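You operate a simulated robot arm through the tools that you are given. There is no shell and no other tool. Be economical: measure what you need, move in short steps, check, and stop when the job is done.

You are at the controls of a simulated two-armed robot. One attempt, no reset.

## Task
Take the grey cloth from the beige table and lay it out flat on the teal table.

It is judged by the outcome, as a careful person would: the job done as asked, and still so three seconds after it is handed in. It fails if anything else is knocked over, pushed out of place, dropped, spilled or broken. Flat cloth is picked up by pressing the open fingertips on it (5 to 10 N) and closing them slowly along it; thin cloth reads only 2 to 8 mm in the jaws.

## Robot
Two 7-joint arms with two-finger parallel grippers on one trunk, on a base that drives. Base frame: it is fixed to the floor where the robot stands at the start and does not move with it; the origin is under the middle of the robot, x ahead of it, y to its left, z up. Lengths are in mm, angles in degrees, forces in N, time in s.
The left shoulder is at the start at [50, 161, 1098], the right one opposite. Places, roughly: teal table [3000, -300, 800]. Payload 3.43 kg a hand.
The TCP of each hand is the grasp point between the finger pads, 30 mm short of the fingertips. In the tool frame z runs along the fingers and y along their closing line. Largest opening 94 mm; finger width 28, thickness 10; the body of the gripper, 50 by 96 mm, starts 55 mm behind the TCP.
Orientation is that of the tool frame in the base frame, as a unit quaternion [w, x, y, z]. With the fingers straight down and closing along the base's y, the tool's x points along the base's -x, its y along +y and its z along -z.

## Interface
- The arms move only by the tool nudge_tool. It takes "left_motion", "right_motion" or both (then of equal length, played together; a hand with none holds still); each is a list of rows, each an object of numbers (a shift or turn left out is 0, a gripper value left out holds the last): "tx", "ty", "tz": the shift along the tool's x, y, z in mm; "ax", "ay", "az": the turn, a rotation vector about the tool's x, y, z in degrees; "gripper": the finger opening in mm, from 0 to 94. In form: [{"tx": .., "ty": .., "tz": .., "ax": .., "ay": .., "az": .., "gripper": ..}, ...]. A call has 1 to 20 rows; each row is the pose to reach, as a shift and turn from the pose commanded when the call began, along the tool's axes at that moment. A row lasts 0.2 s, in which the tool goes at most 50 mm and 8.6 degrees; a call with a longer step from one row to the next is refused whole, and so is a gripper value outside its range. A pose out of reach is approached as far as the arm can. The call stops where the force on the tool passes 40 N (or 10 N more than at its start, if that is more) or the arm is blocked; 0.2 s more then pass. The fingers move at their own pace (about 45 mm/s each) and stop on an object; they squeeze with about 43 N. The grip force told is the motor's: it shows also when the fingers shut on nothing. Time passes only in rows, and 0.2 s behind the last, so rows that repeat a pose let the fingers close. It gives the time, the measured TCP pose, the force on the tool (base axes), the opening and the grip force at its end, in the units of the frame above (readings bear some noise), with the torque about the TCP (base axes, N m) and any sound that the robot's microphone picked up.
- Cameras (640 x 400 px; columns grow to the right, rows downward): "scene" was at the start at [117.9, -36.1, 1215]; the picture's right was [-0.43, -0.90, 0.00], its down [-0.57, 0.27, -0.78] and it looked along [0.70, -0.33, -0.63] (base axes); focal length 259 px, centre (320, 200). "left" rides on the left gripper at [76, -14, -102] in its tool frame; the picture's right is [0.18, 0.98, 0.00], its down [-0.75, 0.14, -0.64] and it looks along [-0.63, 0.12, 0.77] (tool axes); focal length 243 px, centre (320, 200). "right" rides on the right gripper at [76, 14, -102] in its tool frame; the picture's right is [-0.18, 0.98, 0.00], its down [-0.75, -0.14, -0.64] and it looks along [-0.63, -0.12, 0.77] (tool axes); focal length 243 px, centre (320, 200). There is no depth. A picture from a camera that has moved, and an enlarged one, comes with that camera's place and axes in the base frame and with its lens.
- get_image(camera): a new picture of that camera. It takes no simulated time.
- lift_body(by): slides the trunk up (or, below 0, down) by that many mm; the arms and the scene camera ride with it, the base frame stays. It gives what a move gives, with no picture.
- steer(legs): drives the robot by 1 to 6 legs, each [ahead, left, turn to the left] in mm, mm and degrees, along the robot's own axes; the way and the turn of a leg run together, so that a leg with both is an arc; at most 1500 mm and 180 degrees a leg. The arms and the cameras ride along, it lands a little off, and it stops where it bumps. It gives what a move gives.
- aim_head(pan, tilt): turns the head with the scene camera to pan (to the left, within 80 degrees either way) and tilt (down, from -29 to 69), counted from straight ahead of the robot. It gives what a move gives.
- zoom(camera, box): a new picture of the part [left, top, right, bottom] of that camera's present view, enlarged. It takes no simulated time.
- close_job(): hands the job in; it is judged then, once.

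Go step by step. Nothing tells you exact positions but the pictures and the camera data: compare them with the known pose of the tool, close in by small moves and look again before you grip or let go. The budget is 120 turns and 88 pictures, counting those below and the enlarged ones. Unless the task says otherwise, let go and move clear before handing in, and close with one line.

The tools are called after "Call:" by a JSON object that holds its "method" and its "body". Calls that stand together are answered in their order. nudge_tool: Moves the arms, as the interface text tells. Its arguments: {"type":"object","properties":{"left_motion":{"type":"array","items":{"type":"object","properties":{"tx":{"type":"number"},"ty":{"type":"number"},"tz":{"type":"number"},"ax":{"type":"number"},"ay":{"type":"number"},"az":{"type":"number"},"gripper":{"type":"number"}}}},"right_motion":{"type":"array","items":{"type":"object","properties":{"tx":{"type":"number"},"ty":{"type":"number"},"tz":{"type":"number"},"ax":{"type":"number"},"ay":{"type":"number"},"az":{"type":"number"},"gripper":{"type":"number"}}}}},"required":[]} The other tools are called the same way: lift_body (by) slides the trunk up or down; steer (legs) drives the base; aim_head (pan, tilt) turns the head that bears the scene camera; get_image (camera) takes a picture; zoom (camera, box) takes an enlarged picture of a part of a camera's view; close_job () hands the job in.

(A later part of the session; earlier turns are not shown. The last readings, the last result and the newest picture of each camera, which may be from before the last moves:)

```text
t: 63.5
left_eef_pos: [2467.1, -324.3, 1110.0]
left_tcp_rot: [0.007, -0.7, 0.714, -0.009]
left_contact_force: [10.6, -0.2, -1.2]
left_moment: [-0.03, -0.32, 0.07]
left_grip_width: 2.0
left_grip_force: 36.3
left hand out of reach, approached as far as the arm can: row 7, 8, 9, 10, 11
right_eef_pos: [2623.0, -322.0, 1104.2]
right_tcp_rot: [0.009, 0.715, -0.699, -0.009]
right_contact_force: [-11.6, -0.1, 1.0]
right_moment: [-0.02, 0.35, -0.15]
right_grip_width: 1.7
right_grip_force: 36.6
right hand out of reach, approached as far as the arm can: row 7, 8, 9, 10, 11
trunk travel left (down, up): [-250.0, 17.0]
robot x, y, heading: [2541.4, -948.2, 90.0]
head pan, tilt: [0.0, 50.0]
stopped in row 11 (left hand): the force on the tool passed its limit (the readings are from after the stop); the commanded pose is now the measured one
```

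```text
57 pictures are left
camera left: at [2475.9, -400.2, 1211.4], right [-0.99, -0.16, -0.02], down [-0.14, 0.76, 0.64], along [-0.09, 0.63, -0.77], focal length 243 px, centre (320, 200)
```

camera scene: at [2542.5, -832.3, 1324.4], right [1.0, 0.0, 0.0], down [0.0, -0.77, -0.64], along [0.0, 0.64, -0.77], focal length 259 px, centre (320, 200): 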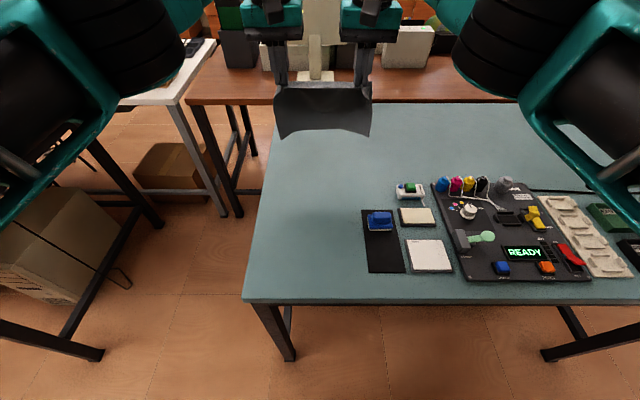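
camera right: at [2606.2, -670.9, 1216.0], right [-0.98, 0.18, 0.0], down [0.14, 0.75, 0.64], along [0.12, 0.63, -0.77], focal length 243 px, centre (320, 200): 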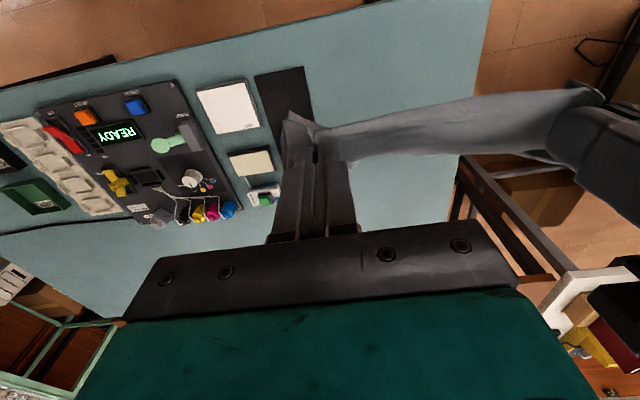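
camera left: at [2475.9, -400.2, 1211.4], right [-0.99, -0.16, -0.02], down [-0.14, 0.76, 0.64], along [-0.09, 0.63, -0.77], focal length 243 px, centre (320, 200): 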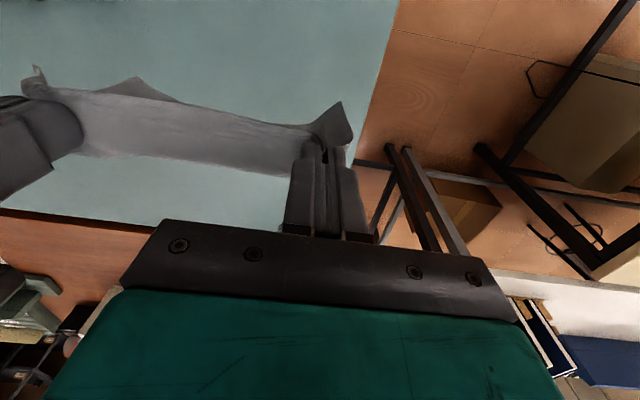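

At this height the arms max out near y -323, and the straining pulled them apart a little. I'll pull back 40 mm to restore orientation and spacing, then pitch the fingers forward to gain reach.

Call:
{"method": "nudge_tool", "body": {"left_motion": [{"tx": 10, "ty": -4, "ax": -0.5, "az": -0.5}, {"tx": 25, "ty": -6, "ax": -1.3, "az": -1.1}, {"tx": 40, "ty": -6, "ax": -1.3, "az": -1.1}], "right_motion": [{"tx": 10, "ty": 4, "tz": -3, "ax": 0.5, "az": 0.5}, {"tx": 25, "ty": 6, "tz": -6, "ax": 1.4, "az": 1.3}, {"tx": 42, "ty": 6, "tz": -6, "ax": 1.4, "az": 1.3}]}}

```text
t: 64.2
left_eef_pos: [2466.5, -364.2, 1107.7]
left_tcp_rot: [0.004, 0.708, -0.706, -0.002]
left_contact_force: [4.1, -0.8, 0.5]
left_moment: [-0.01, -0.16, 0.03]
left_grip_width: 1.9
left_grip_force: 36.9
right_eef_pos: [2619.0, -365.7, 1110.7]
right_tcp_rot: [0.002, -0.705, 0.71, -0.004]
right_contact_force: [-4.2, 0.8, -0.5]
right_moment: [0.0, 0.14, -0.09]
right_grip_width: 1.9
right_grip_force: 36.0
trunk travel left (down, up): [-250.0, 17.0]
robot x, y, heading: [2541.5, -949.4, 89.6]
head pan, tilt: [0.0, 50.0]
```

Next I'll pitch both hands forward 35° while lowering and extending.

Call:
{"method": "nudge_tool", "body": {"left_motion": [{"ty": -3, "ay": -6}, {"ty": -4, "tz": 10, "ay": -12}, {"ty": -4, "tz": 20, "ay": -18}, {"ty": -4, "tz": 30, "ay": -24}, {"tx": -10, "ty": -4, "tz": 40, "ay": -30}, {"tx": -30, "ty": -4, "tz": 50, "ay": -35}, {"tx": -50, "ty": -4, "tz": 60, "ay": -35}, {"tx": -70, "ty": -4, "tz": 65, "ay": -35}, {"tx": -90, "ty": -4, "tz": 65, "ay": -35}, {"tx": -110, "ty": -4, "tz": 65, "ay": -35}, {"tx": -110, "ty": -4, "tz": 65, "ay": -35}], "right_motion": [{"ty": 3, "ay": -6}, {"ty": 4, "tz": 10, "ay": -12}, {"ty": 4, "tz": 20, "ay": -18}, {"ty": 4, "tz": 30, "ay": -24}, {"tx": -10, "ty": 4, "tz": 40, "ay": -30}, {"tx": -30, "ty": 4, "tz": 50, "ay": -35}, {"tx": -50, "ty": 4, "tz": 60, "ay": -35}, {"tx": -70, "ty": 4, "tz": 65, "ay": -35}, {"tx": -90, "ty": 4, "tz": 65, "ay": -35}, {"tx": -110, "ty": 4, "tz": 65, "ay": -35}, {"tx": -110, "ty": 4, "tz": 65, "ay": -35}]}}

Call:
{"method": "get_image", "body": {"camera": "scene"}}

Call:
{"method": "get_image", "body": {"camera": "left"}}

```text
t: 66.7
left_eef_pos: [2472.3, -254.5, 1042.1]
left_tcp_rot: [-0.209, 0.676, -0.674, -0.214]
left_contact_force: [1.5, -0.1, 0.3]
left_moment: [0.0, -0.04, -0.01]
left_grip_width: 2.2
left_grip_force: 37.1
right_eef_pos: [2617.8, -255.9, 1045.6]
right_tcp_rot: [0.215, -0.674, 0.675, 0.209]
right_contact_force: [-1.5, 0.0, -1.1]
right_moment: [0.02, 0.08, 0.02]
right_grip_width: 1.9
right_grip_force: 36.1
trunk travel left (down, up): [-250.0, 17.0]
robot x, y, heading: [2544.0, -948.5, 89.9]
head pan, tilt: [0.0, 50.0]
```

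```text
56 pictures are left
camera scene: at [2542.6, -832.3, 1324.4], right [1.0, 0.0, 0.0], down [0.0, -0.77, -0.64], along [0.0, 0.64, -0.77], focal length 259 px, centre (320, 200)
```

scene: 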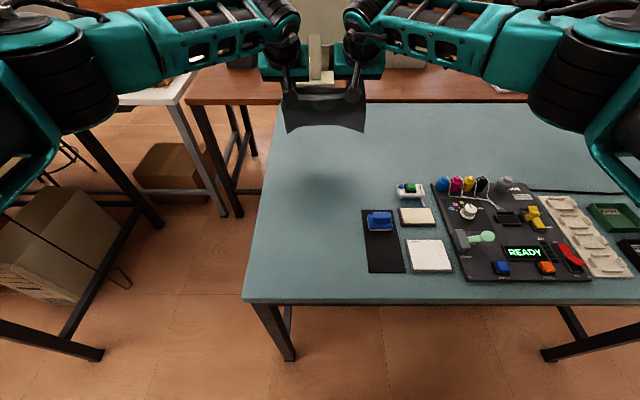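

```text
55 pictures are left
camera left: at [2486.1, -375.4, 1082.7], right [-0.98, -0.15, -0.1], down [-0.14, 0.25, 0.96], along [-0.12, 0.96, -0.27], focal length 243 px, centre (320, 200)
```

left: 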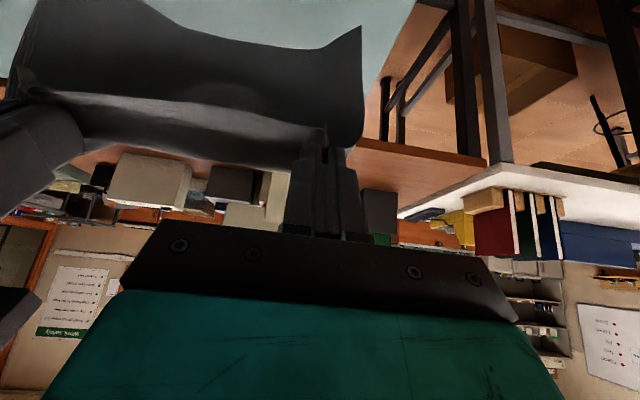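

Reach is good now: hands at y -255 and z 1043. I'll lower straight down about 85 mm, shifting 10 mm left, and look for the lower edge touching.

Call:
{"method": "nudge_tool", "body": {"left_motion": [{"tx": 0, "ty": 5, "tz": 0}, {"tx": 11.5, "ty": 10, "tz": 16.4}, {"tx": 23, "ty": 10, "tz": 32.8}, {"tx": 34.4, "ty": 10, "tz": 49}, {"tx": 48.8, "ty": 10, "tz": 69.6}, {"tx": 48.8, "ty": 10, "tz": 69.6}], "right_motion": [{"tx": 0, "ty": 5, "tz": 0}, {"tx": 11.5, "ty": 10, "tz": 16.4}, {"tx": 23, "ty": 10, "tz": 32.8}, {"tx": 34.4, "ty": 10, "tz": 49}, {"tx": 48.8, "ty": 10, "tz": 69.6}, {"tx": 48.8, "ty": 10, "tz": 69.6}]}}

Call:
{"method": "get_image", "body": {"camera": "scene"}}

Call:
{"method": "get_image", "body": {"camera": "left"}}

```text
t: 68.0
left_eef_pos: [2461.5, -253.8, 957.6]
left_tcp_rot: [-0.209, 0.675, -0.674, -0.215]
left_contact_force: [3.2, 0.2, -0.7]
left_moment: [-0.02, -0.07, -0.04]
left_grip_width: 2.2
left_grip_force: 37.0
right_eef_pos: [2608.1, -255.0, 959.5]
right_tcp_rot: [0.214, -0.674, 0.676, 0.209]
right_contact_force: [-2.2, 0.6, -0.2]
right_moment: [-0.02, 0.08, 0.04]
right_grip_width: 1.9
right_grip_force: 36.7
trunk travel left (down, up): [-250.0, 17.0]
robot x, y, heading: [2543.2, -950.8, 89.7]
head pan, tilt: [0.0, 50.0]
```

```text
54 pictures are left
camera scene: at [2542.6, -832.3, 1324.4], right [1.0, 0.0, 0.0], down [0.0, -0.77, -0.64], along [0.0, 0.64, -0.77], focal length 259 px, centre (320, 200)
```

scene: 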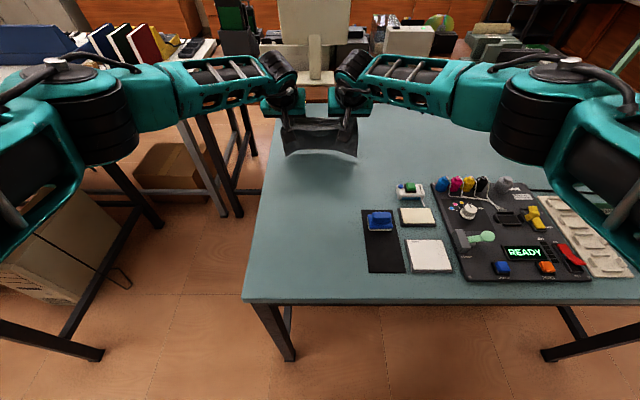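

```text
53 pictures are left
camera left: at [2475.3, -374.8, 998.3], right [-0.98, -0.15, -0.1], down [-0.14, 0.25, 0.96], along [-0.12, 0.96, -0.27], focal length 243 px, centre (320, 200)
```

left: 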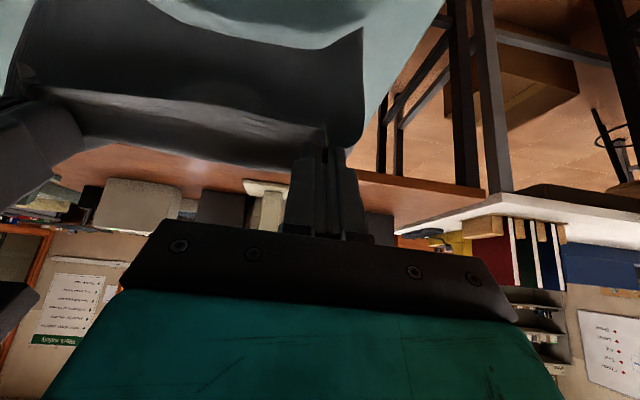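

I'll zoom in on the cloth to judge its hanging shape.

Call:
{"method": "zoom", "body": {"camera": "scene", "box": [240, 80, 400, 200]}}

```text
3.33 times, centred on (320, 140) of scene
camera zoom: at [2542.6, -832.3, 1324.4], right [1.0, 0.0, 0.0], down [0.0, -0.77, -0.64], along [0.0, 0.64, -0.77], focal length 862 px, centre (320, 400)
```

zoom: 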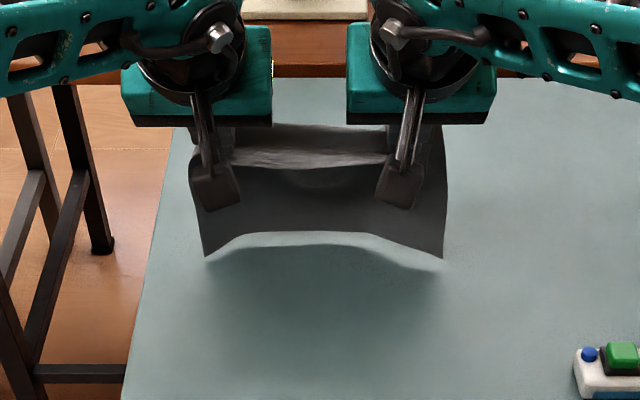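

The lower corners are just at the tabletop near y -220. I'll lay it back toward me now: moving down and back together while un-pitching.

Call:
{"method": "nudge_tool", "body": {"left_motion": [{"tx": 10.8, "tz": 1.1, "ay": 3.5}, {"tx": 21.6, "tz": 2.2, "ay": 7}, {"tx": 32.4, "tz": 3.3, "ay": 10.5}, {"tx": 43.2, "tz": 4.4, "ay": 14}, {"tx": 54, "tz": 5.5, "ay": 17.5}, {"tx": 64.7, "tz": 6.7, "ay": 21}, {"tx": 75.5, "tz": 7.8, "ay": 24.5}, {"tx": 86.3, "tz": 8.9, "ay": 28}, {"tx": 97.1, "tz": 10, "ay": 31.5}, {"tx": 107.9, "tz": 11.1, "ay": 35}, {"tx": 107.9, "tz": 11.1, "ay": 35}], "right_motion": [{"tx": 10.8, "tz": 1.1, "ay": 3.5}, {"tx": 21.6, "tz": 2.2, "ay": 7}, {"tx": 32.4, "tz": 3.3, "ay": 10.5}, {"tx": 43.2, "tz": 4.4, "ay": 14}, {"tx": 54, "tz": 5.5, "ay": 17.5}, {"tx": 64.7, "tz": 6.7, "ay": 21}, {"tx": 75.5, "tz": 7.8, "ay": 24.5}, {"tx": 86.3, "tz": 8.9, "ay": 28}, {"tx": 97.1, "tz": 10, "ay": 31.5}, {"tx": 107.9, "tz": 11.1, "ay": 35}, {"tx": 107.9, "tz": 11.1, "ay": 35}]}}

Call:
{"method": "zoom", "body": {"camera": "scene", "box": [220, 90, 420, 240]}}

Call:
{"method": "get_image", "body": {"camera": "left"}}

```text
t: 70.5
left_eef_pos: [2461.6, -337.4, 887.0]
left_tcp_rot: [0.003, 0.708, -0.707, -0.001]
left_contact_force: [3.6, -0.9, 0.1]
left_moment: [-0.02, -0.12, 0.06]
left_grip_width: 2.1
left_grip_force: 37.0
right_eef_pos: [2608.3, -341.7, 889.5]
right_tcp_rot: [0.001, -0.705, 0.709, -0.003]
right_contact_force: [-3.0, 0.1, 0.0]
right_moment: [0.04, 0.12, -0.06]
right_grip_width: 1.9
right_grip_force: 37.2
right hand out of reach, approached as far as the arm can: row 10, 11
trunk travel left (down, up): [-250.0, 17.0]
robot x, y, heading: [2546.8, -948.2, 90.1]
head pan, tilt: [0.0, 50.0]
```

```text
2.67 times, centred on (320, 165) of scene
camera zoom: at [2542.3, -832.1, 1324.3], right [1.0, 0.0, 0.0], down [0.0, -0.77, -0.64], along [0.0, 0.64, -0.77], focal length 690 px, centre (320, 293)
```

zoom: 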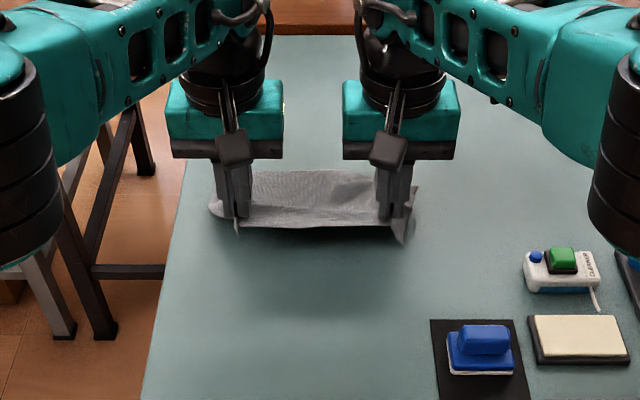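

```text
50 pictures are left
camera left: at [2475.4, -413.0, 990.6], right [-0.98, -0.19, 0.0], down [-0.14, 0.75, 0.64], along [-0.12, 0.63, -0.77], focal length 243 px, centre (320, 200)
```

left: 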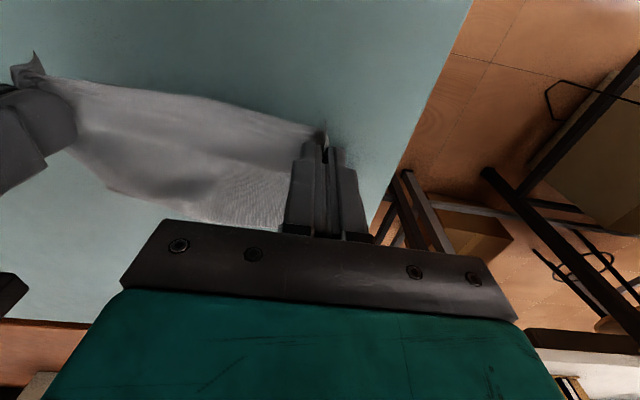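

It's laying nicely, with the far edge at y about -217. I'll finish the diagonal down to a few mm above the table.

Call:
{"method": "nudge_tool", "body": {"left_motion": [{"tx": 9, "tz": 8}, {"tx": 18, "tz": 16}, {"tx": 27, "tz": 24}, {"tx": 36, "tz": 32}, {"tx": 45, "tz": 40}, {"tx": 54, "tz": 48}, {"tx": 54, "tz": 48}], "right_motion": [{"tx": 9, "tz": 8}, {"tx": 18, "tz": 16}, {"tx": 27, "tz": 24}, {"tx": 36, "tz": 32}, {"tx": 44, "tz": 40}, {"tx": 51, "tz": 50}, {"tx": 51, "tz": 50}]}}

Call:
{"method": "zoom", "body": {"camera": "scene", "box": [220, 90, 420, 240]}}

Call:
{"method": "get_image", "body": {"camera": "left"}}

Call:
{"method": "get_image", "body": {"camera": "right"}}

```text
t: 72.0
left_eef_pos: [2462.2, -389.1, 840.2]
left_tcp_rot: [0.002, 0.708, -0.706, -0.002]
left_contact_force: [4.2, 0.3, 0.3]
left_moment: [0.01, -0.14, 0.06]
left_grip_width: 1.9
left_grip_force: 36.8
right_eef_pos: [2609.0, -392.2, 839.3]
right_tcp_rot: [0.001, -0.706, 0.709, -0.003]
right_contact_force: [-4.9, 0.8, -0.4]
right_moment: [0.0, 0.13, -0.1]
right_grip_width: 1.9
right_grip_force: 36.6
trunk travel left (down, up): [-250.0, 17.0]
robot x, y, heading: [2539.1, -948.1, 90.2]
head pan, tilt: [0.0, 50.0]
```

```text
2.67 times, centred on (320, 165) of scene
camera zoom: at [2542.6, -832.1, 1324.3], right [1.0, 0.0, 0.0], down [0.0, -0.77, -0.64], along [0.0, 0.64, -0.77], focal length 690 px, centre (320, 293)
```

zoom: 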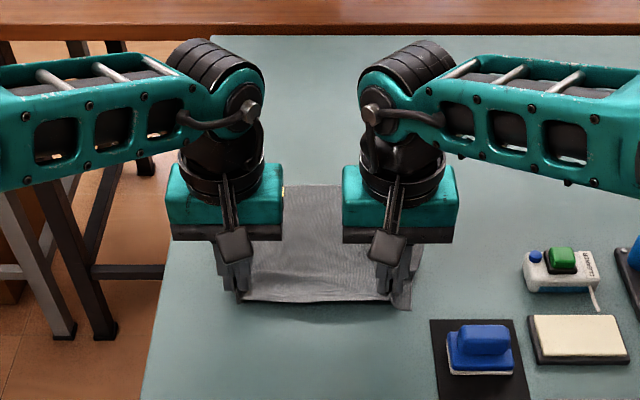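

```text
48 pictures are left
camera left: at [2475.4, -464.9, 942.2], right [-0.98, -0.19, 0.01], down [-0.14, 0.75, 0.64], along [-0.12, 0.63, -0.77], focal length 243 px, centre (320, 200)
```

left: 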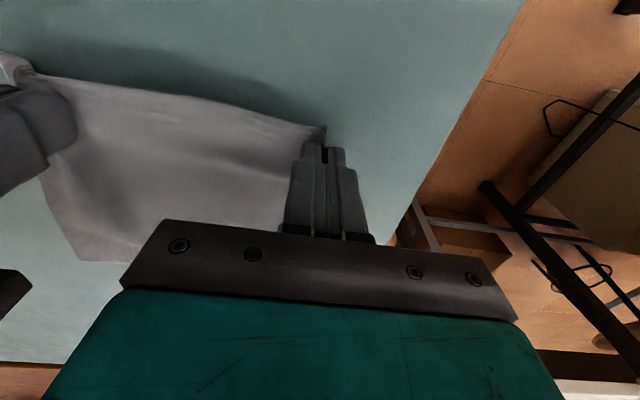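

```text
47 pictures are left
camera right: at [2593.0, -467.4, 941.8], right [-0.98, 0.19, -0.01], down [0.14, 0.75, 0.64], along [0.13, 0.63, -0.77], focal length 243 px, centre (320, 200)
```

right: 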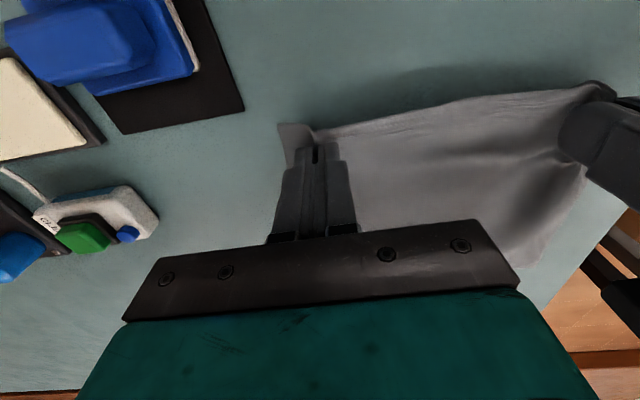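

Flat overall and clear of the other items. I'll pull slightly to straighten it, then lower to light contact.

Call:
{"method": "nudge_tool", "body": {"left_motion": [{"tx": 4, "tz": 3}, {"tx": 6, "tz": 6}, {"tx": 6, "tz": 8.5}, {"tx": 6, "tz": 8.5}], "right_motion": [{"tx": 4, "tz": 3}, {"tx": 6, "tz": 6}, {"tx": 6, "tz": 8.5}, {"tx": 6, "tz": 8.5}]}}

```text
t: 73.0
left_eef_pos: [2461.7, -395.6, 832.6]
left_tcp_rot: [0.001, 0.708, -0.706, -0.003]
left_contact_force: [4.0, 0.2, 14.2]
left_moment: [-0.05, -0.08, 0.03]
left_grip_width: 1.7
left_grip_force: 36.7
right_eef_pos: [2608.2, -398.6, 833.8]
right_tcp_rot: [0.003, -0.705, 0.709, -0.004]
right_contact_force: [-3.7, 0.1, 0.5]
right_moment: [0.01, 0.12, -0.03]
right_grip_width: 1.8
right_grip_force: 36.0
trunk travel left (down, up): [-250.0, 17.0]
robot x, y, heading: [2544.8, -947.8, 90.3]
head pan, tilt: [0.0, 50.0]
```

Left touches (14 N) and right is just above. I'll even them out, then open both slowly while lightly pressing so the folds spread.

Call:
{"method": "nudge_tool", "body": {"left_motion": [{"tz": -0.5}, {"tz": -0.5}, {"tz": -0.5, "gripper": 3}, {"tz": -0.5, "gripper": 5}, {"tz": -0.5, "gripper": 8}, {"tz": -0.5, "gripper": 11}, {"tz": -0.5, "gripper": 14}, {"tz": -0.5, "gripper": 17}, {"tz": -0.5, "gripper": 20}, {"tz": -0.5, "gripper": 24}, {"tz": -0.5, "gripper": 28}, {"tz": -0.5, "gripper": 32}, {"tz": -0.5, "gripper": 36}, {"tz": -0.5, "gripper": 36}], "right_motion": [{"tz": 1.5}, {"tz": 2.5}, {"tz": 2.5, "gripper": 3}, {"tz": 2.5, "gripper": 5}, {"tz": 2.5, "gripper": 8}, {"tz": 2.5, "gripper": 11}, {"tz": 2.5, "gripper": 14}, {"tz": 2.5, "gripper": 17}, {"tz": 2.5, "gripper": 20}, {"tz": 2.5, "gripper": 24}, {"tz": 2.5, "gripper": 28}, {"tz": 2.5, "gripper": 32}, {"tz": 2.5, "gripper": 36}, {"tz": 2.5, "gripper": 36}]}}

Call:
{"method": "get_image", "body": {"camera": "left"}}

Call:
{"method": "get_image", "body": {"camera": "right"}}

```text
t: 76.0
left_eef_pos: [2461.6, -397.1, 832.9]
left_tcp_rot: [0.002, 0.708, -0.706, -0.002]
left_contact_force: [-0.5, 0.5, 0.6]
left_moment: [0.0, 0.0, 0.01]
left_grip_width: 36.2
left_grip_force: 0.1
right_eef_pos: [2608.8, -396.9, 831.4]
right_tcp_rot: [0.003, -0.705, 0.709, -0.002]
right_contact_force: [5.2, -0.3, 23.7]
right_moment: [-0.11, 0.32, 0.03]
right_grip_width: 31.9
right_grip_force: 0.1
trunk travel left (down, up): [-250.0, 17.0]
robot x, y, heading: [2545.9, -951.3, 90.0]
head pan, tilt: [0.0, 50.0]
```

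```text
46 pictures are left
camera left: at [2475.8, -473.2, 935.2], right [-0.98, -0.19, 0.01], down [-0.14, 0.75, 0.64], along [-0.12, 0.63, -0.77], focal length 243 px, centre (320, 200)
```

left: 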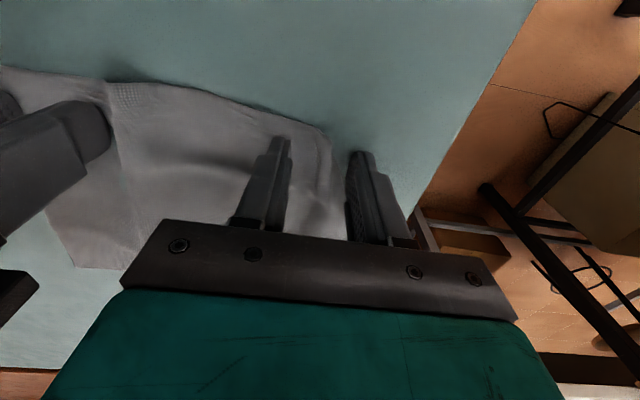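

```text
45 pictures are left
camera right: at [2593.2, -473.4, 933.3], right [-0.98, 0.19, -0.01], down [0.14, 0.75, 0.64], along [0.13, 0.63, -0.76], focal length 243 px, centre (320, 200)
```

right: 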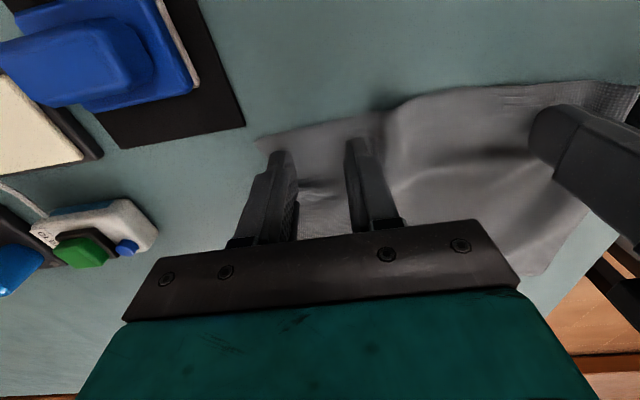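

Released. I'll lift both hands straight up and back, then inspect the cloth.

Call:
{"method": "nudge_tool", "body": {"left_motion": [{"tz": -8}, {"tz": -30}, {"tz": -70}, {"tz": -110}, {"tz": -130, "tx": 40}, {"tz": -130, "tx": 80, "ty": 20}, {"tz": -130, "tx": 120, "ty": 60}, {"tz": -130, "tx": 120, "ty": 100}], "right_motion": [{"tz": -8}, {"tz": -30}, {"tz": -70}, {"tz": -110}, {"tz": -130, "tx": 40}, {"tz": -130, "tx": 80, "ty": -20}, {"tz": -130, "tx": 120, "ty": -60}, {"tz": -130, "tx": 120, "ty": -100}]}}

Call:
{"method": "zoom", "body": {"camera": "scene", "box": [220, 90, 420, 240]}}

```text
refused: row 7 steps farther than a row can; nothing moved
```

```text
2.67 times, centred on (320, 165) of scene
camera zoom: at [2542.8, -834.4, 1324.7], right [1.0, 0.0, 0.0], down [0.0, -0.76, -0.64], along [0.0, 0.64, -0.76], focal length 690 px, centre (320, 293)
```

zoom: 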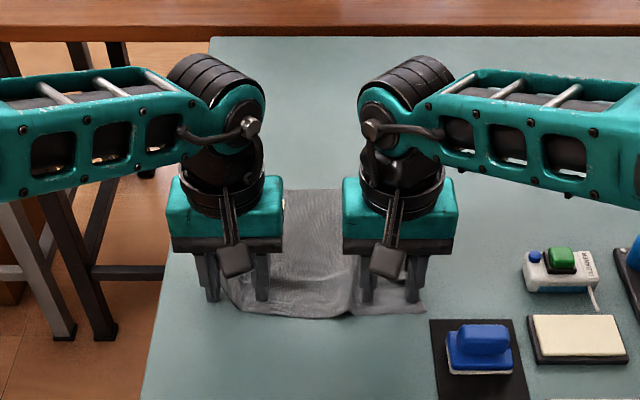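

One step was too long, so I'm retrying with shorter ones.

Call:
{"method": "nudge_tool", "body": {"left_motion": [{"tz": -8}, {"tz": -30}, {"tz": -70}, {"tz": -110}, {"tz": -130, "tx": 35}, {"tz": -130, "tx": 70, "ty": 25}, {"tz": -130, "tx": 100, "ty": 60}, {"tz": -130, "tx": 120, "ty": 100}], "right_motion": [{"tz": -8}, {"tz": -30}, {"tz": -70}, {"tz": -110}, {"tz": -130, "tx": 35}, {"tz": -130, "tx": 70, "ty": -25}, {"tz": -130, "tx": 100, "ty": -60}, {"tz": -130, "tx": 120, "ty": -100}]}}

Call:
{"method": "zoom", "body": {"camera": "scene", "box": [220, 90, 420, 240]}}

```text
t: 77.8
left_eef_pos: [2361.2, -517.9, 960.5]
left_tcp_rot: [0.003, 0.708, -0.706, -0.001]
left_contact_force: [0.1, 0.3, -0.1]
left_moment: [-0.02, 0.02, 0.01]
left_grip_width: 36.1
left_grip_force: 0.0
right_eef_pos: [2707.6, -520.0, 960.4]
right_tcp_rot: [0.001, -0.705, 0.71, -0.002]
right_contact_force: [-0.1, 0.2, -0.5]
right_moment: [-0.01, 0.04, 0.01]
right_grip_width: 36.0
right_grip_force: 0.1
trunk travel left (down, up): [-250.0, 17.0]
robot x, y, heading: [2547.5, -949.5, 90.0]
head pan, tilt: [0.0, 50.0]
```

```text
2.67 times, centred on (320, 165) of scene
camera zoom: at [2542.7, -832.9, 1324.5], right [1.0, 0.0, 0.0], down [0.0, -0.77, -0.64], along [0.0, 0.64, -0.77], focal length 690 px, centre (320, 293)
```

zoom: 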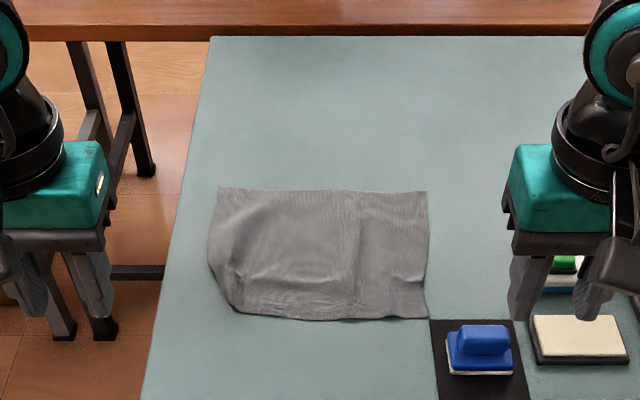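

Nearly flat and whole, but the near-left corner is tucked under, and there are minor ripples. I'll take a closer look before fixing that.

Call:
{"method": "zoom", "body": {"camera": "scene", "box": [270, 150, 370, 212]}}

Call:
{"method": "get_image", "body": {"camera": "left"}}

```text
6.40 times, centred on (320, 181) of scene
camera zoom: at [2542.7, -832.9, 1324.5], right [1.0, 0.0, 0.0], down [0.0, -0.77, -0.64], along [0.0, 0.64, -0.77], focal length 1655 px, centre (320, 322)
```

zoom: 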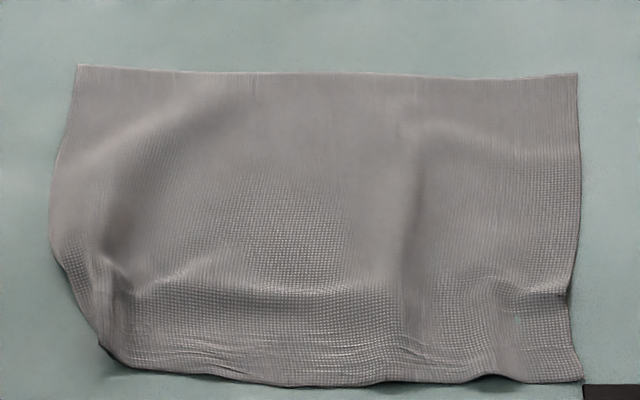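

```text
41 pictures are left
camera left: at [2375.4, -593.7, 1064.3], right [-0.98, -0.19, 0.01], down [-0.14, 0.75, 0.64], along [-0.12, 0.63, -0.77], focal length 243 px, centre (320, 200)
```

left: 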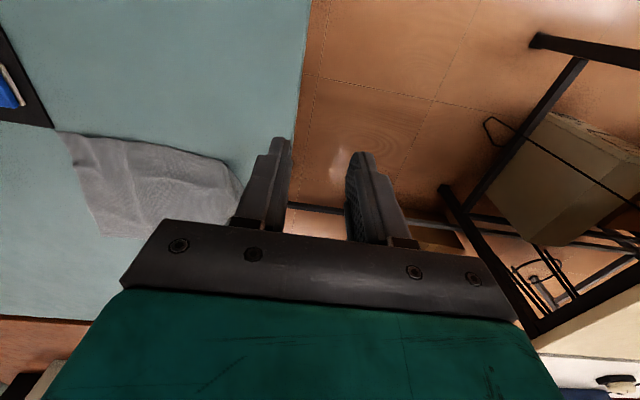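

The near-left corner's triangle, about 45 mm, is folded underneath, so I'll re-pinch just inside it with the left hand. The plan is to lift so it unfurls, then lay it outward. First I move above it, yawed 45°.

Call:
{"method": "nudge_tool", "body": {"left_motion": [{"tx": -24, "ty": -18, "az": 7.5}, {"tx": -49, "ty": -36, "az": 15}, {"tx": -73, "ty": -54, "az": 22.5}, {"tx": -98, "ty": -71, "az": 30}, {"tx": -122, "ty": -89, "az": 37.5}, {"tx": -147, "ty": -107, "az": 45}, {"tx": -147, "ty": -107, "tz": 40, "az": 45}, {"tx": -147, "ty": -107, "tz": 80, "az": 45}, {"tx": -147, "ty": -107, "tz": 110, "az": 45}, {"tx": -147, "ty": -107, "tz": 110, "az": 45}]}}

Call:
{"method": "zoom", "body": {"camera": "scene", "box": [220, 90, 420, 240]}}

Call:
{"method": "get_image", "body": {"camera": "left"}}

```text
t: 80.0
left_eef_pos: [2450.3, -431.8, 882.3]
left_tcp_rot: [-0.002, -0.383, 0.924, 0.0]
left_contact_force: [-0.3, 1.1, 0.8]
left_moment: [-0.03, -0.04, 0.02]
left_grip_width: 35.8
left_grip_force: 0.0
left hand out of reach, approached as far as the arm can: row 6, 7, 8, 9, 10
right_eef_pos: [2708.1, -518.6, 960.5]
right_tcp_rot: [0.002, -0.705, 0.709, -0.003]
right_contact_force: [0.4, -0.2, 0.7]
right_moment: [-0.03, -0.03, -0.02]
right_grip_width: 36.1
right_grip_force: 0.1
trunk travel left (down, up): [-250.0, 17.0]
robot x, y, heading: [2542.1, -950.5, 89.8]
head pan, tilt: [0.0, 50.0]
```

```text
2.67 times, centred on (320, 165) of scene
camera zoom: at [2542.3, -832.1, 1324.3], right [1.0, 0.0, 0.0], down [0.0, -0.77, -0.64], along [0.0, 0.64, -0.77], focal length 690 px, centre (320, 293)
```

zoom: 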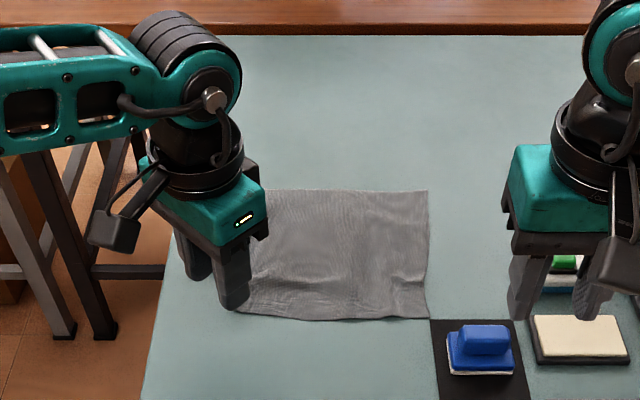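

```text
39 pictures are left
camera left: at [2406.8, -495.1, 985.0], right [-0.83, 0.56, 0.0], down [0.43, 0.63, 0.64], along [0.36, 0.53, -0.77], focal length 243 px, centre (320, 200)
```

left: 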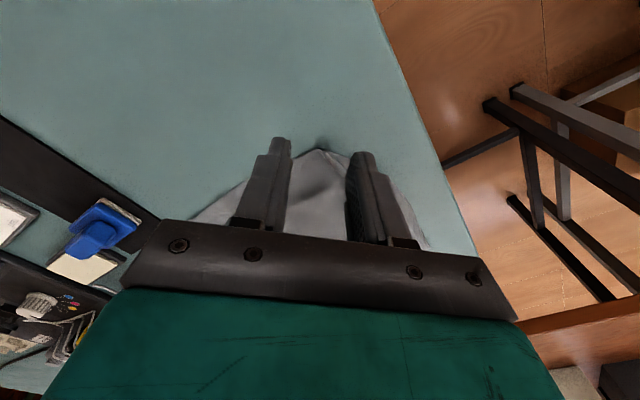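

Yaw of 45° limits the reach, so I'll back the yaw off and see where the hand sits.

Call:
{"method": "nudge_tool", "body": {"left_motion": [{"tz": -25, "az": -8}, {"tz": -25, "az": -16}, {"tz": -25, "az": -24}, {"tz": -25, "az": -32}, {"tz": -25, "az": -40}, {"tz": -25, "az": -40}]}}

```text
t: 81.5
left_eef_pos: [2456.1, -430.7, 907.5]
left_tcp_rot: [-0.002, -0.678, 0.735, 0.001]
left_contact_force: [0.7, -0.7, 0.7]
left_moment: [0.0, -0.01, 0.01]
left_grip_width: 35.9
left_grip_force: 0.0
right_eef_pos: [2709.0, -519.2, 960.4]
right_tcp_rot: [0.002, -0.705, 0.709, -0.004]
right_contact_force: [0.2, 0.2, 0.1]
right_moment: [0.03, -0.01, 0.0]
right_grip_width: 35.9
right_grip_force: 0.1
trunk travel left (down, up): [-250.0, 17.0]
robot x, y, heading: [2543.7, -947.9, 89.9]
head pan, tilt: [0.0, 50.0]
```

The hand is at [2456,-431,907]. I'll pinch further right, at about [2500,-395], clear of the tucked flap, with the original finger direction.

Call:
{"method": "nudge_tool", "body": {"left_motion": [{"tx": -20, "ty": -21, "az": -2.5}, {"tx": -39, "ty": -41, "az": -4.6}, {"tx": -39, "ty": -41, "tz": 25, "az": -4.6}, {"tx": -39, "ty": -41, "tz": 50, "az": -4.6}, {"tx": -39, "ty": -41, "tz": 68, "az": -4.6}, {"tx": -39, "ty": -41, "tz": 68, "az": -4.6}]}}

Call:
{"method": "get_image", "body": {"camera": "left"}}

```text
t: 82.8
left_eef_pos: [2499.8, -397.6, 840.7]
left_tcp_rot: [-0.003, -0.706, 0.708, 0.001]
left_contact_force: [0.6, -0.2, -0.1]
left_moment: [-0.02, 0.03, 0.0]
left_grip_width: 36.0
left_grip_force: 0.0
right_eef_pos: [2708.3, -518.3, 959.7]
right_tcp_rot: [0.001, -0.705, 0.709, -0.003]
right_contact_force: [-0.2, -0.5, -0.7]
right_moment: [0.01, -0.01, 0.0]
right_grip_width: 36.1
right_grip_force: 0.1
trunk travel left (down, up): [-250.0, 17.0]
robot x, y, heading: [2544.4, -947.3, 90.2]
head pan, tilt: [0.0, 50.0]
```

```text
38 pictures are left
camera left: at [2514.2, -472.6, 942.8], right [-0.98, -0.18, 0.01], down [-0.13, 0.76, 0.64], along [-0.12, 0.63, -0.77], focal length 243 px, centre (320, 200)
```

left: 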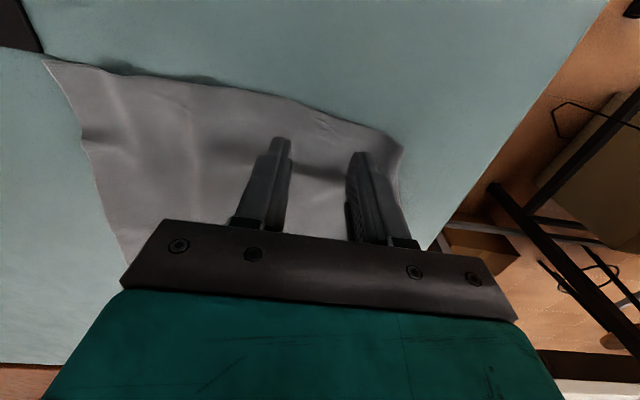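

Well placed: both tips are over cloth near the front edge. I'll press down to contact.

Call:
{"method": "nudge_tool", "body": {"left_motion": [{"tz": 4}, {"tz": 8}, {"tz": 9.5}, {"tz": 9.5}]}}

```text
t: 83.8
left_eef_pos: [2499.1, -397.3, 831.5]
left_tcp_rot: [-0.002, -0.706, 0.708, 0.002]
left_contact_force: [-1.3, -0.2, 5.7]
left_moment: [0.03, -0.13, 0.02]
left_grip_width: 35.7
left_grip_force: 0.0
right_eef_pos: [2709.3, -518.9, 959.5]
right_tcp_rot: [0.001, -0.705, 0.709, -0.004]
right_contact_force: [0.3, -0.2, 0.2]
right_moment: [0.0, -0.03, 0.0]
right_grip_width: 36.0
right_grip_force: 0.0
trunk travel left (down, up): [-250.0, 17.0]
robot x, y, heading: [2549.9, -947.6, 90.1]
head pan, tilt: [0.0, 50.0]
```

Call:
{"method": "nudge_tool", "body": {"left_motion": [{"tz": 0.7, "gripper": 34}, {"tz": 0.7, "gripper": 32}, {"tz": 0.7, "gripper": 30}, {"tz": 0.7, "gripper": 28}, {"tz": 0.7, "gripper": 26}, {"tz": 0.7, "gripper": 24}, {"tz": 0.7, "gripper": 22}, {"tz": 0.7, "gripper": 20}, {"tz": 0.7, "gripper": 18}, {"tz": 0.7, "gripper": 16}, {"tz": 0.7, "gripper": 14}, {"tz": 0.7, "gripper": 12}, {"tz": 0.7, "gripper": 10}, {"tz": 0.7, "gripper": 8}, {"tz": 0.7, "gripper": 6}, {"tz": 0.7, "gripper": 4}, {"tz": 0.7, "gripper": 2}, {"tz": 0.7, "gripper": 0}, {"tz": 0.7, "gripper": 0}]}}

Call:
{"method": "get_image", "body": {"camera": "left"}}

```text
t: 87.8
left_eef_pos: [2501.2, -396.5, 831.4]
left_tcp_rot: [-0.002, -0.706, 0.708, 0.002]
left_contact_force: [0.9, 0.5, 19.2]
left_moment: [-0.13, -0.07, 0.02]
left_grip_width: 1.6
left_grip_force: 37.1
right_eef_pos: [2708.6, -520.0, 959.7]
right_tcp_rot: [0.002, -0.705, 0.709, -0.004]
right_contact_force: [-0.7, -0.8, 0.5]
right_moment: [0.02, -0.01, 0.0]
right_grip_width: 35.5
right_grip_force: 0.0
trunk travel left (down, up): [-250.0, 17.0]
robot x, y, heading: [2541.9, -950.8, 90.4]
head pan, tilt: [0.0, 50.0]
```

```text
37 pictures are left
camera left: at [2513.9, -472.8, 933.8], right [-0.98, -0.18, 0.01], down [-0.13, 0.75, 0.64], along [-0.12, 0.63, -0.77], focal length 243 px, centre (320, 200)
```

left: 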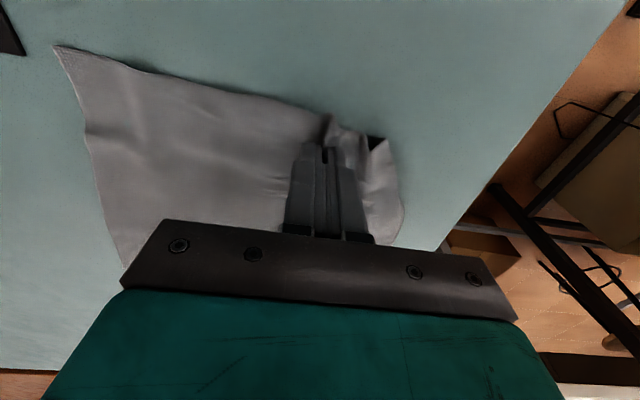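

Gripped at 1.6 mm. I'll lift about 90 mm, moving slightly forward so the rest isn't dragged, and see whether the flap unfurls.

Call:
{"method": "nudge_tool", "body": {"left_motion": [{"tz": -15, "tx": -4}, {"tz": -30, "tx": -8}, {"tz": -45, "tx": -12}, {"tz": -60, "tx": -16}, {"tz": -75, "tx": -20}, {"tz": -90, "tx": -20}, {"tz": -90, "tx": -20}]}}

Call:
{"method": "zoom", "body": {"camera": "scene", "box": [220, 90, 420, 240]}}

Call:
{"method": "get_image", "body": {"camera": "left"}}

```text
t: 89.5
left_eef_pos: [2500.0, -375.6, 919.1]
left_tcp_rot: [-0.002, -0.706, 0.709, 0.001]
left_contact_force: [-0.4, 0.2, -0.2]
left_moment: [0.01, -0.02, -0.05]
left_grip_width: 1.9
left_grip_force: 36.5
right_eef_pos: [2707.3, -517.9, 960.4]
right_tcp_rot: [0.002, -0.705, 0.709, -0.004]
right_contact_force: [-0.1, 0.2, 0.3]
right_moment: [0.03, 0.0, 0.0]
right_grip_width: 35.9
right_grip_force: 0.1
trunk travel left (down, up): [-250.0, 17.0]
robot x, y, heading: [2542.3, -953.1, 89.9]
head pan, tilt: [0.0, 50.0]
```

```text
2.67 times, centred on (320, 165) of scene
camera zoom: at [2542.6, -832.1, 1324.3], right [1.0, 0.0, 0.0], down [0.0, -0.77, -0.64], along [0.0, 0.64, -0.77], focal length 690 px, centre (320, 293)
```

zoom: 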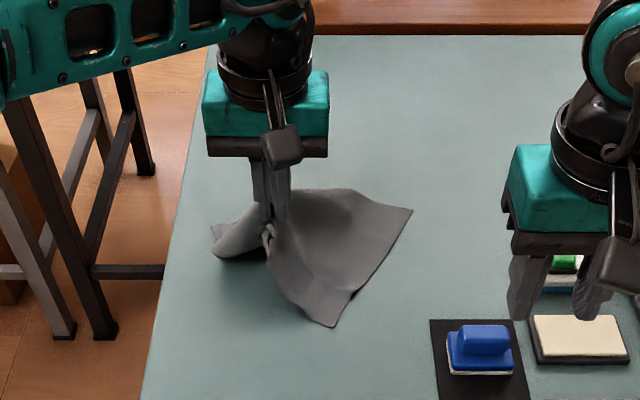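

```text
35 pictures are left
camera left: at [2514.0, -450.6, 1022.2], right [-0.98, -0.18, 0.01], down [-0.13, 0.76, 0.64], along [-0.12, 0.63, -0.77], focal length 243 px, centre (320, 200)
```

left: 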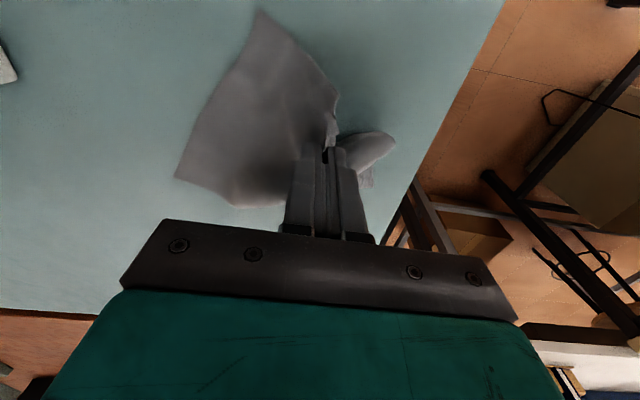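

The cloth pivoted when lifted. I'll look closely at the flap's state before laying it down again.

Call:
{"method": "zoom", "body": {"camera": "scene", "box": [275, 140, 355, 195]}}

```text
7.27 times, centred on (315, 168) of scene
camera zoom: at [2542.6, -832.1, 1324.3], right [1.0, 0.0, 0.0], down [0.0, -0.77, -0.64], along [0.0, 0.64, -0.77], focal length 1881 px, centre (356, 436)
```

zoom: 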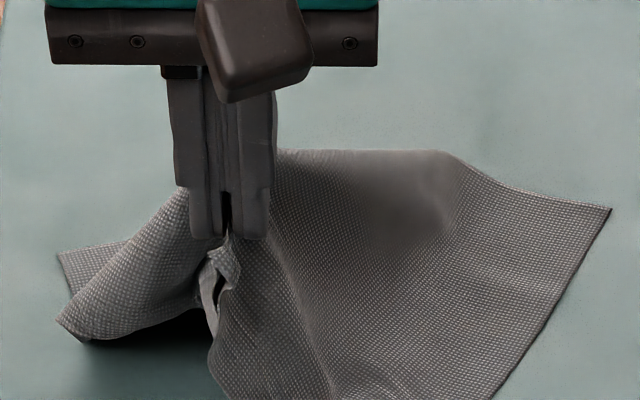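

Call:
{"method": "zoom", "body": {"camera": "left", "box": [290, 90, 430, 210]}}

```text
3.33 times, centred on (360, 150) of left
camera zoom: at [2514.0, -450.6, 1022.2], right [-0.98, -0.18, 0.01], down [-0.13, 0.76, 0.64], along [-0.12, 0.63, -0.77], focal length 809 px, centre (187, 367)
```

zoom: 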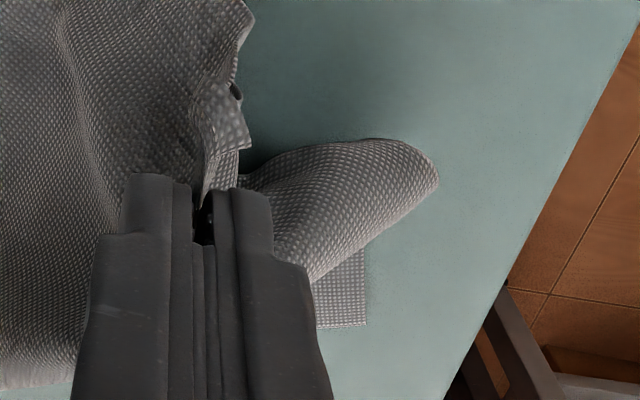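

The corner is still curled under. I'll lift higher so it hangs free and can unfold.

Call:
{"method": "nudge_tool", "body": {"left_motion": [{"tz": -20}, {"tz": -40}, {"tz": -60}, {"tz": -80}, {"tz": -80}]}}

Call:
{"method": "zoom", "body": {"camera": "scene", "box": [260, 100, 380, 190]}}

Call:
{"method": "zoom", "body": {"camera": "left", "box": [230, 50, 430, 210]}}

```text
t: 90.7
left_eef_pos: [2500.2, -377.0, 999.1]
left_tcp_rot: [-0.002, -0.706, 0.708, 0.002]
left_contact_force: [0.3, 0.1, 0.1]
left_moment: [-0.03, 0.0, 0.01]
left_grip_width: 1.9
left_grip_force: 37.1
right_eef_pos: [2709.1, -519.1, 959.7]
right_tcp_rot: [0.002, -0.705, 0.709, -0.002]
right_contact_force: [0.0, 0.6, 0.4]
right_moment: [-0.02, -0.04, -0.01]
right_grip_width: 36.0
right_grip_force: 0.0
trunk travel left (down, up): [-250.0, 17.0]
robot x, y, heading: [2542.4, -949.7, 90.2]
head pan, tilt: [0.0, 50.0]
```

```text
4.44 times, centred on (320, 145) of scene
camera zoom: at [2542.6, -832.0, 1324.3], right [1.0, 0.0, 0.0], down [0.0, -0.77, -0.64], along [0.0, 0.64, -0.77], focal length 1149 px, centre (320, 444)
```

zoom: 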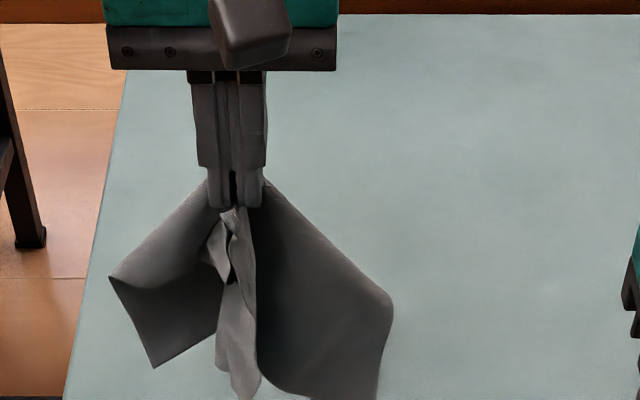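

```text
2.50 times, centred on (330, 130) of left
camera zoom: at [2514.7, -453.1, 1102.4], right [-0.98, -0.18, 0.01], down [-0.14, 0.76, 0.64], along [-0.12, 0.63, -0.77], focal length 606 px, centre (295, 375)
```

zoom: 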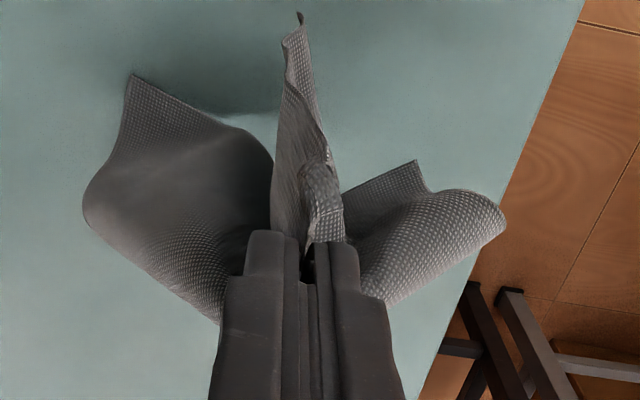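

The cloth hangs free now. I need a closer look at the small curl next to the middle strip, which is probably the near-left corner.

Call:
{"method": "zoom", "body": {"camera": "scene", "box": [276, 134, 340, 198]}}

Call:
{"method": "get_image", "body": {"camera": "right"}}

```text
6.25 times, centred on (308, 166) of scene
camera zoom: at [2542.6, -832.0, 1324.3], right [1.0, 0.0, 0.0], down [0.0, -0.77, -0.64], along [0.0, 0.64, -0.77], focal length 1616 px, centre (395, 412)
```

zoom: 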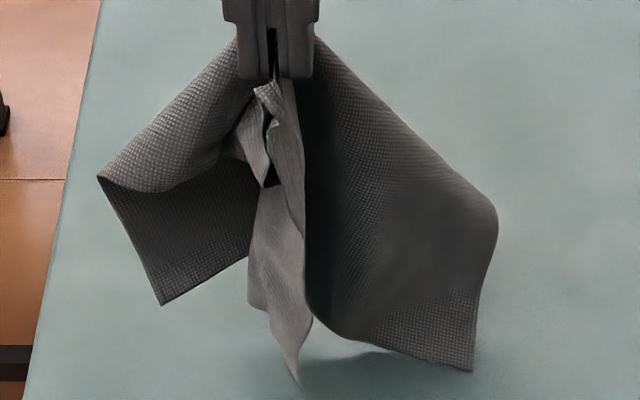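

```text
29 pictures are left
camera right: at [2691.8, -594.1, 1062.3], right [-0.98, 0.19, -0.01], down [0.14, 0.75, 0.64], along [0.13, 0.63, -0.77], focal length 243 px, centre (320, 200)
```

right: 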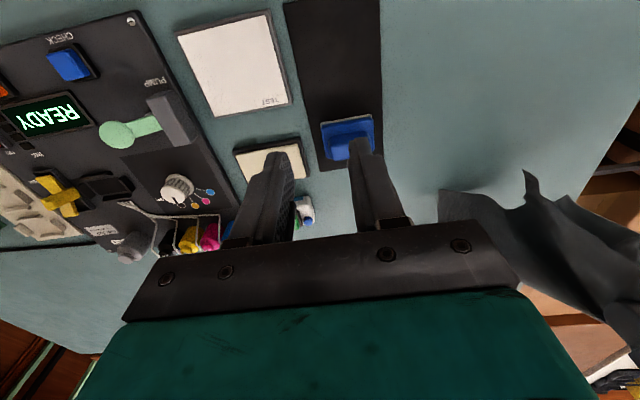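

The near-left corner is unfurled and hanging in front, and the near-right corner is the long strip. I'll lower the hand while moving left so the near-right strip lays out to the right, where the right hand can pinch it.

Call:
{"method": "nudge_tool", "body": {"left_motion": [{"ty": -20, "tz": -8}, {"ty": -40, "tz": -12}, {"ty": -60, "tz": -12}, {"ty": -60, "tz": -5}, {"ty": -60, "tz": 5}, {"ty": -48, "tz": 19}, {"ty": -36, "tz": 33}, {"ty": -24, "tz": 47}, {"ty": -12, "tz": 61}, {"ty": 0, "tz": 75}, {"ty": 12, "tz": 89}, {"ty": 24, "tz": 103}, {"ty": 36, "tz": 117}, {"ty": 46, "tz": 131}, {"ty": 54, "tz": 145}, {"ty": 54, "tz": 145}]}}

Call:
{"method": "zoom", "body": {"camera": "scene", "box": [220, 90, 420, 240]}}

```text
t: 94.0
left_eef_pos: [2446.4, -375.5, 854.7]
left_tcp_rot: [-0.002, -0.706, 0.708, 0.001]
left_contact_force: [0.3, 0.2, -0.7]
left_moment: [-0.03, 0.02, 0.04]
left_grip_width: 1.9
left_grip_force: 36.9
right_eef_pos: [2709.6, -519.0, 959.0]
right_tcp_rot: [0.002, -0.705, 0.709, -0.002]
right_contact_force: [-0.3, 0.5, 0.1]
right_moment: [0.02, -0.01, 0.0]
right_grip_width: 35.9
right_grip_force: 0.0
trunk travel left (down, up): [-250.0, 17.0]
robot x, y, heading: [2543.9, -954.3, 90.1]
head pan, tilt: [0.0, 50.0]
```

```text
2.67 times, centred on (320, 165) of scene
camera zoom: at [2542.7, -832.1, 1324.4], right [1.0, 0.0, 0.0], down [0.0, -0.77, -0.64], along [0.0, 0.64, -0.77], focal length 690 px, centre (320, 293)
```

zoom: 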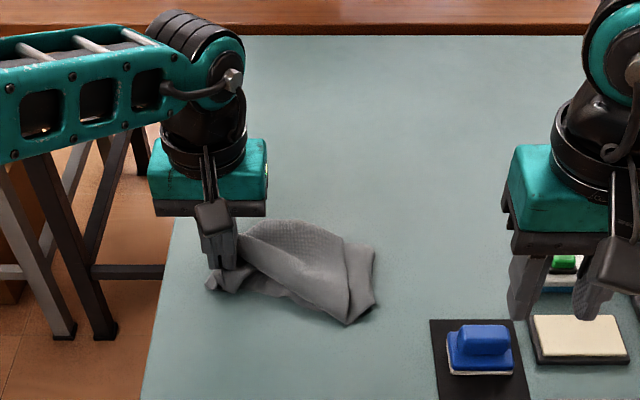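

Call:
{"method": "zoom", "body": {"camera": "scene", "box": [276, 150, 346, 200]}}

```text
8.00 times, centred on (311, 175) of scene
camera zoom: at [2542.7, -832.1, 1324.4], right [1.0, 0.0, 0.0], down [0.0, -0.77, -0.64], along [0.0, 0.64, -0.77], focal length 2069 px, centre (392, 400)
```

zoom: 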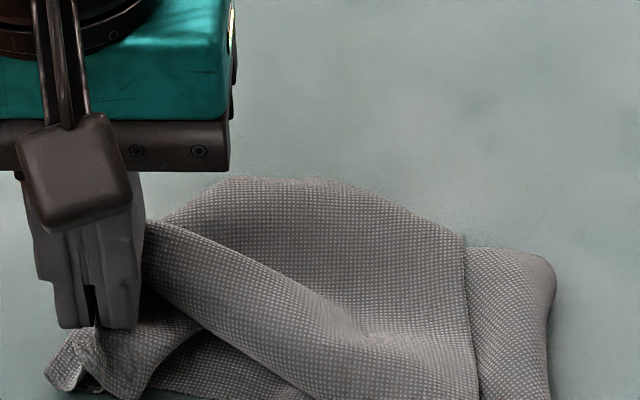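

Call:
{"method": "zoom", "body": {"camera": "scene", "box": [290, 170, 354, 214]}}

```text
9.09 times, centred on (322, 192) of scene
camera zoom: at [2542.7, -832.1, 1324.4], right [1.0, 0.0, 0.0], down [0.0, -0.77, -0.64], along [0.0, 0.64, -0.77], focal length 2351 px, centre (302, 273)
```

zoom: 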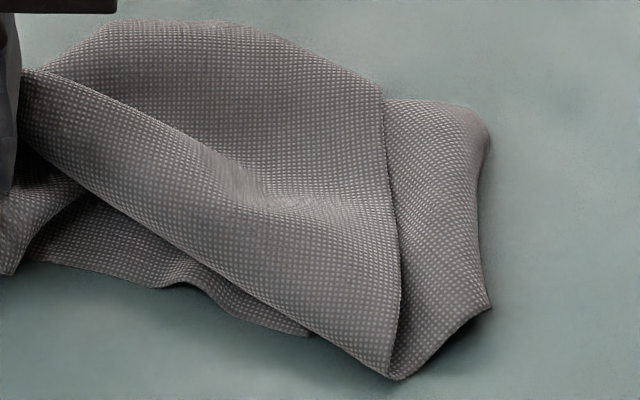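

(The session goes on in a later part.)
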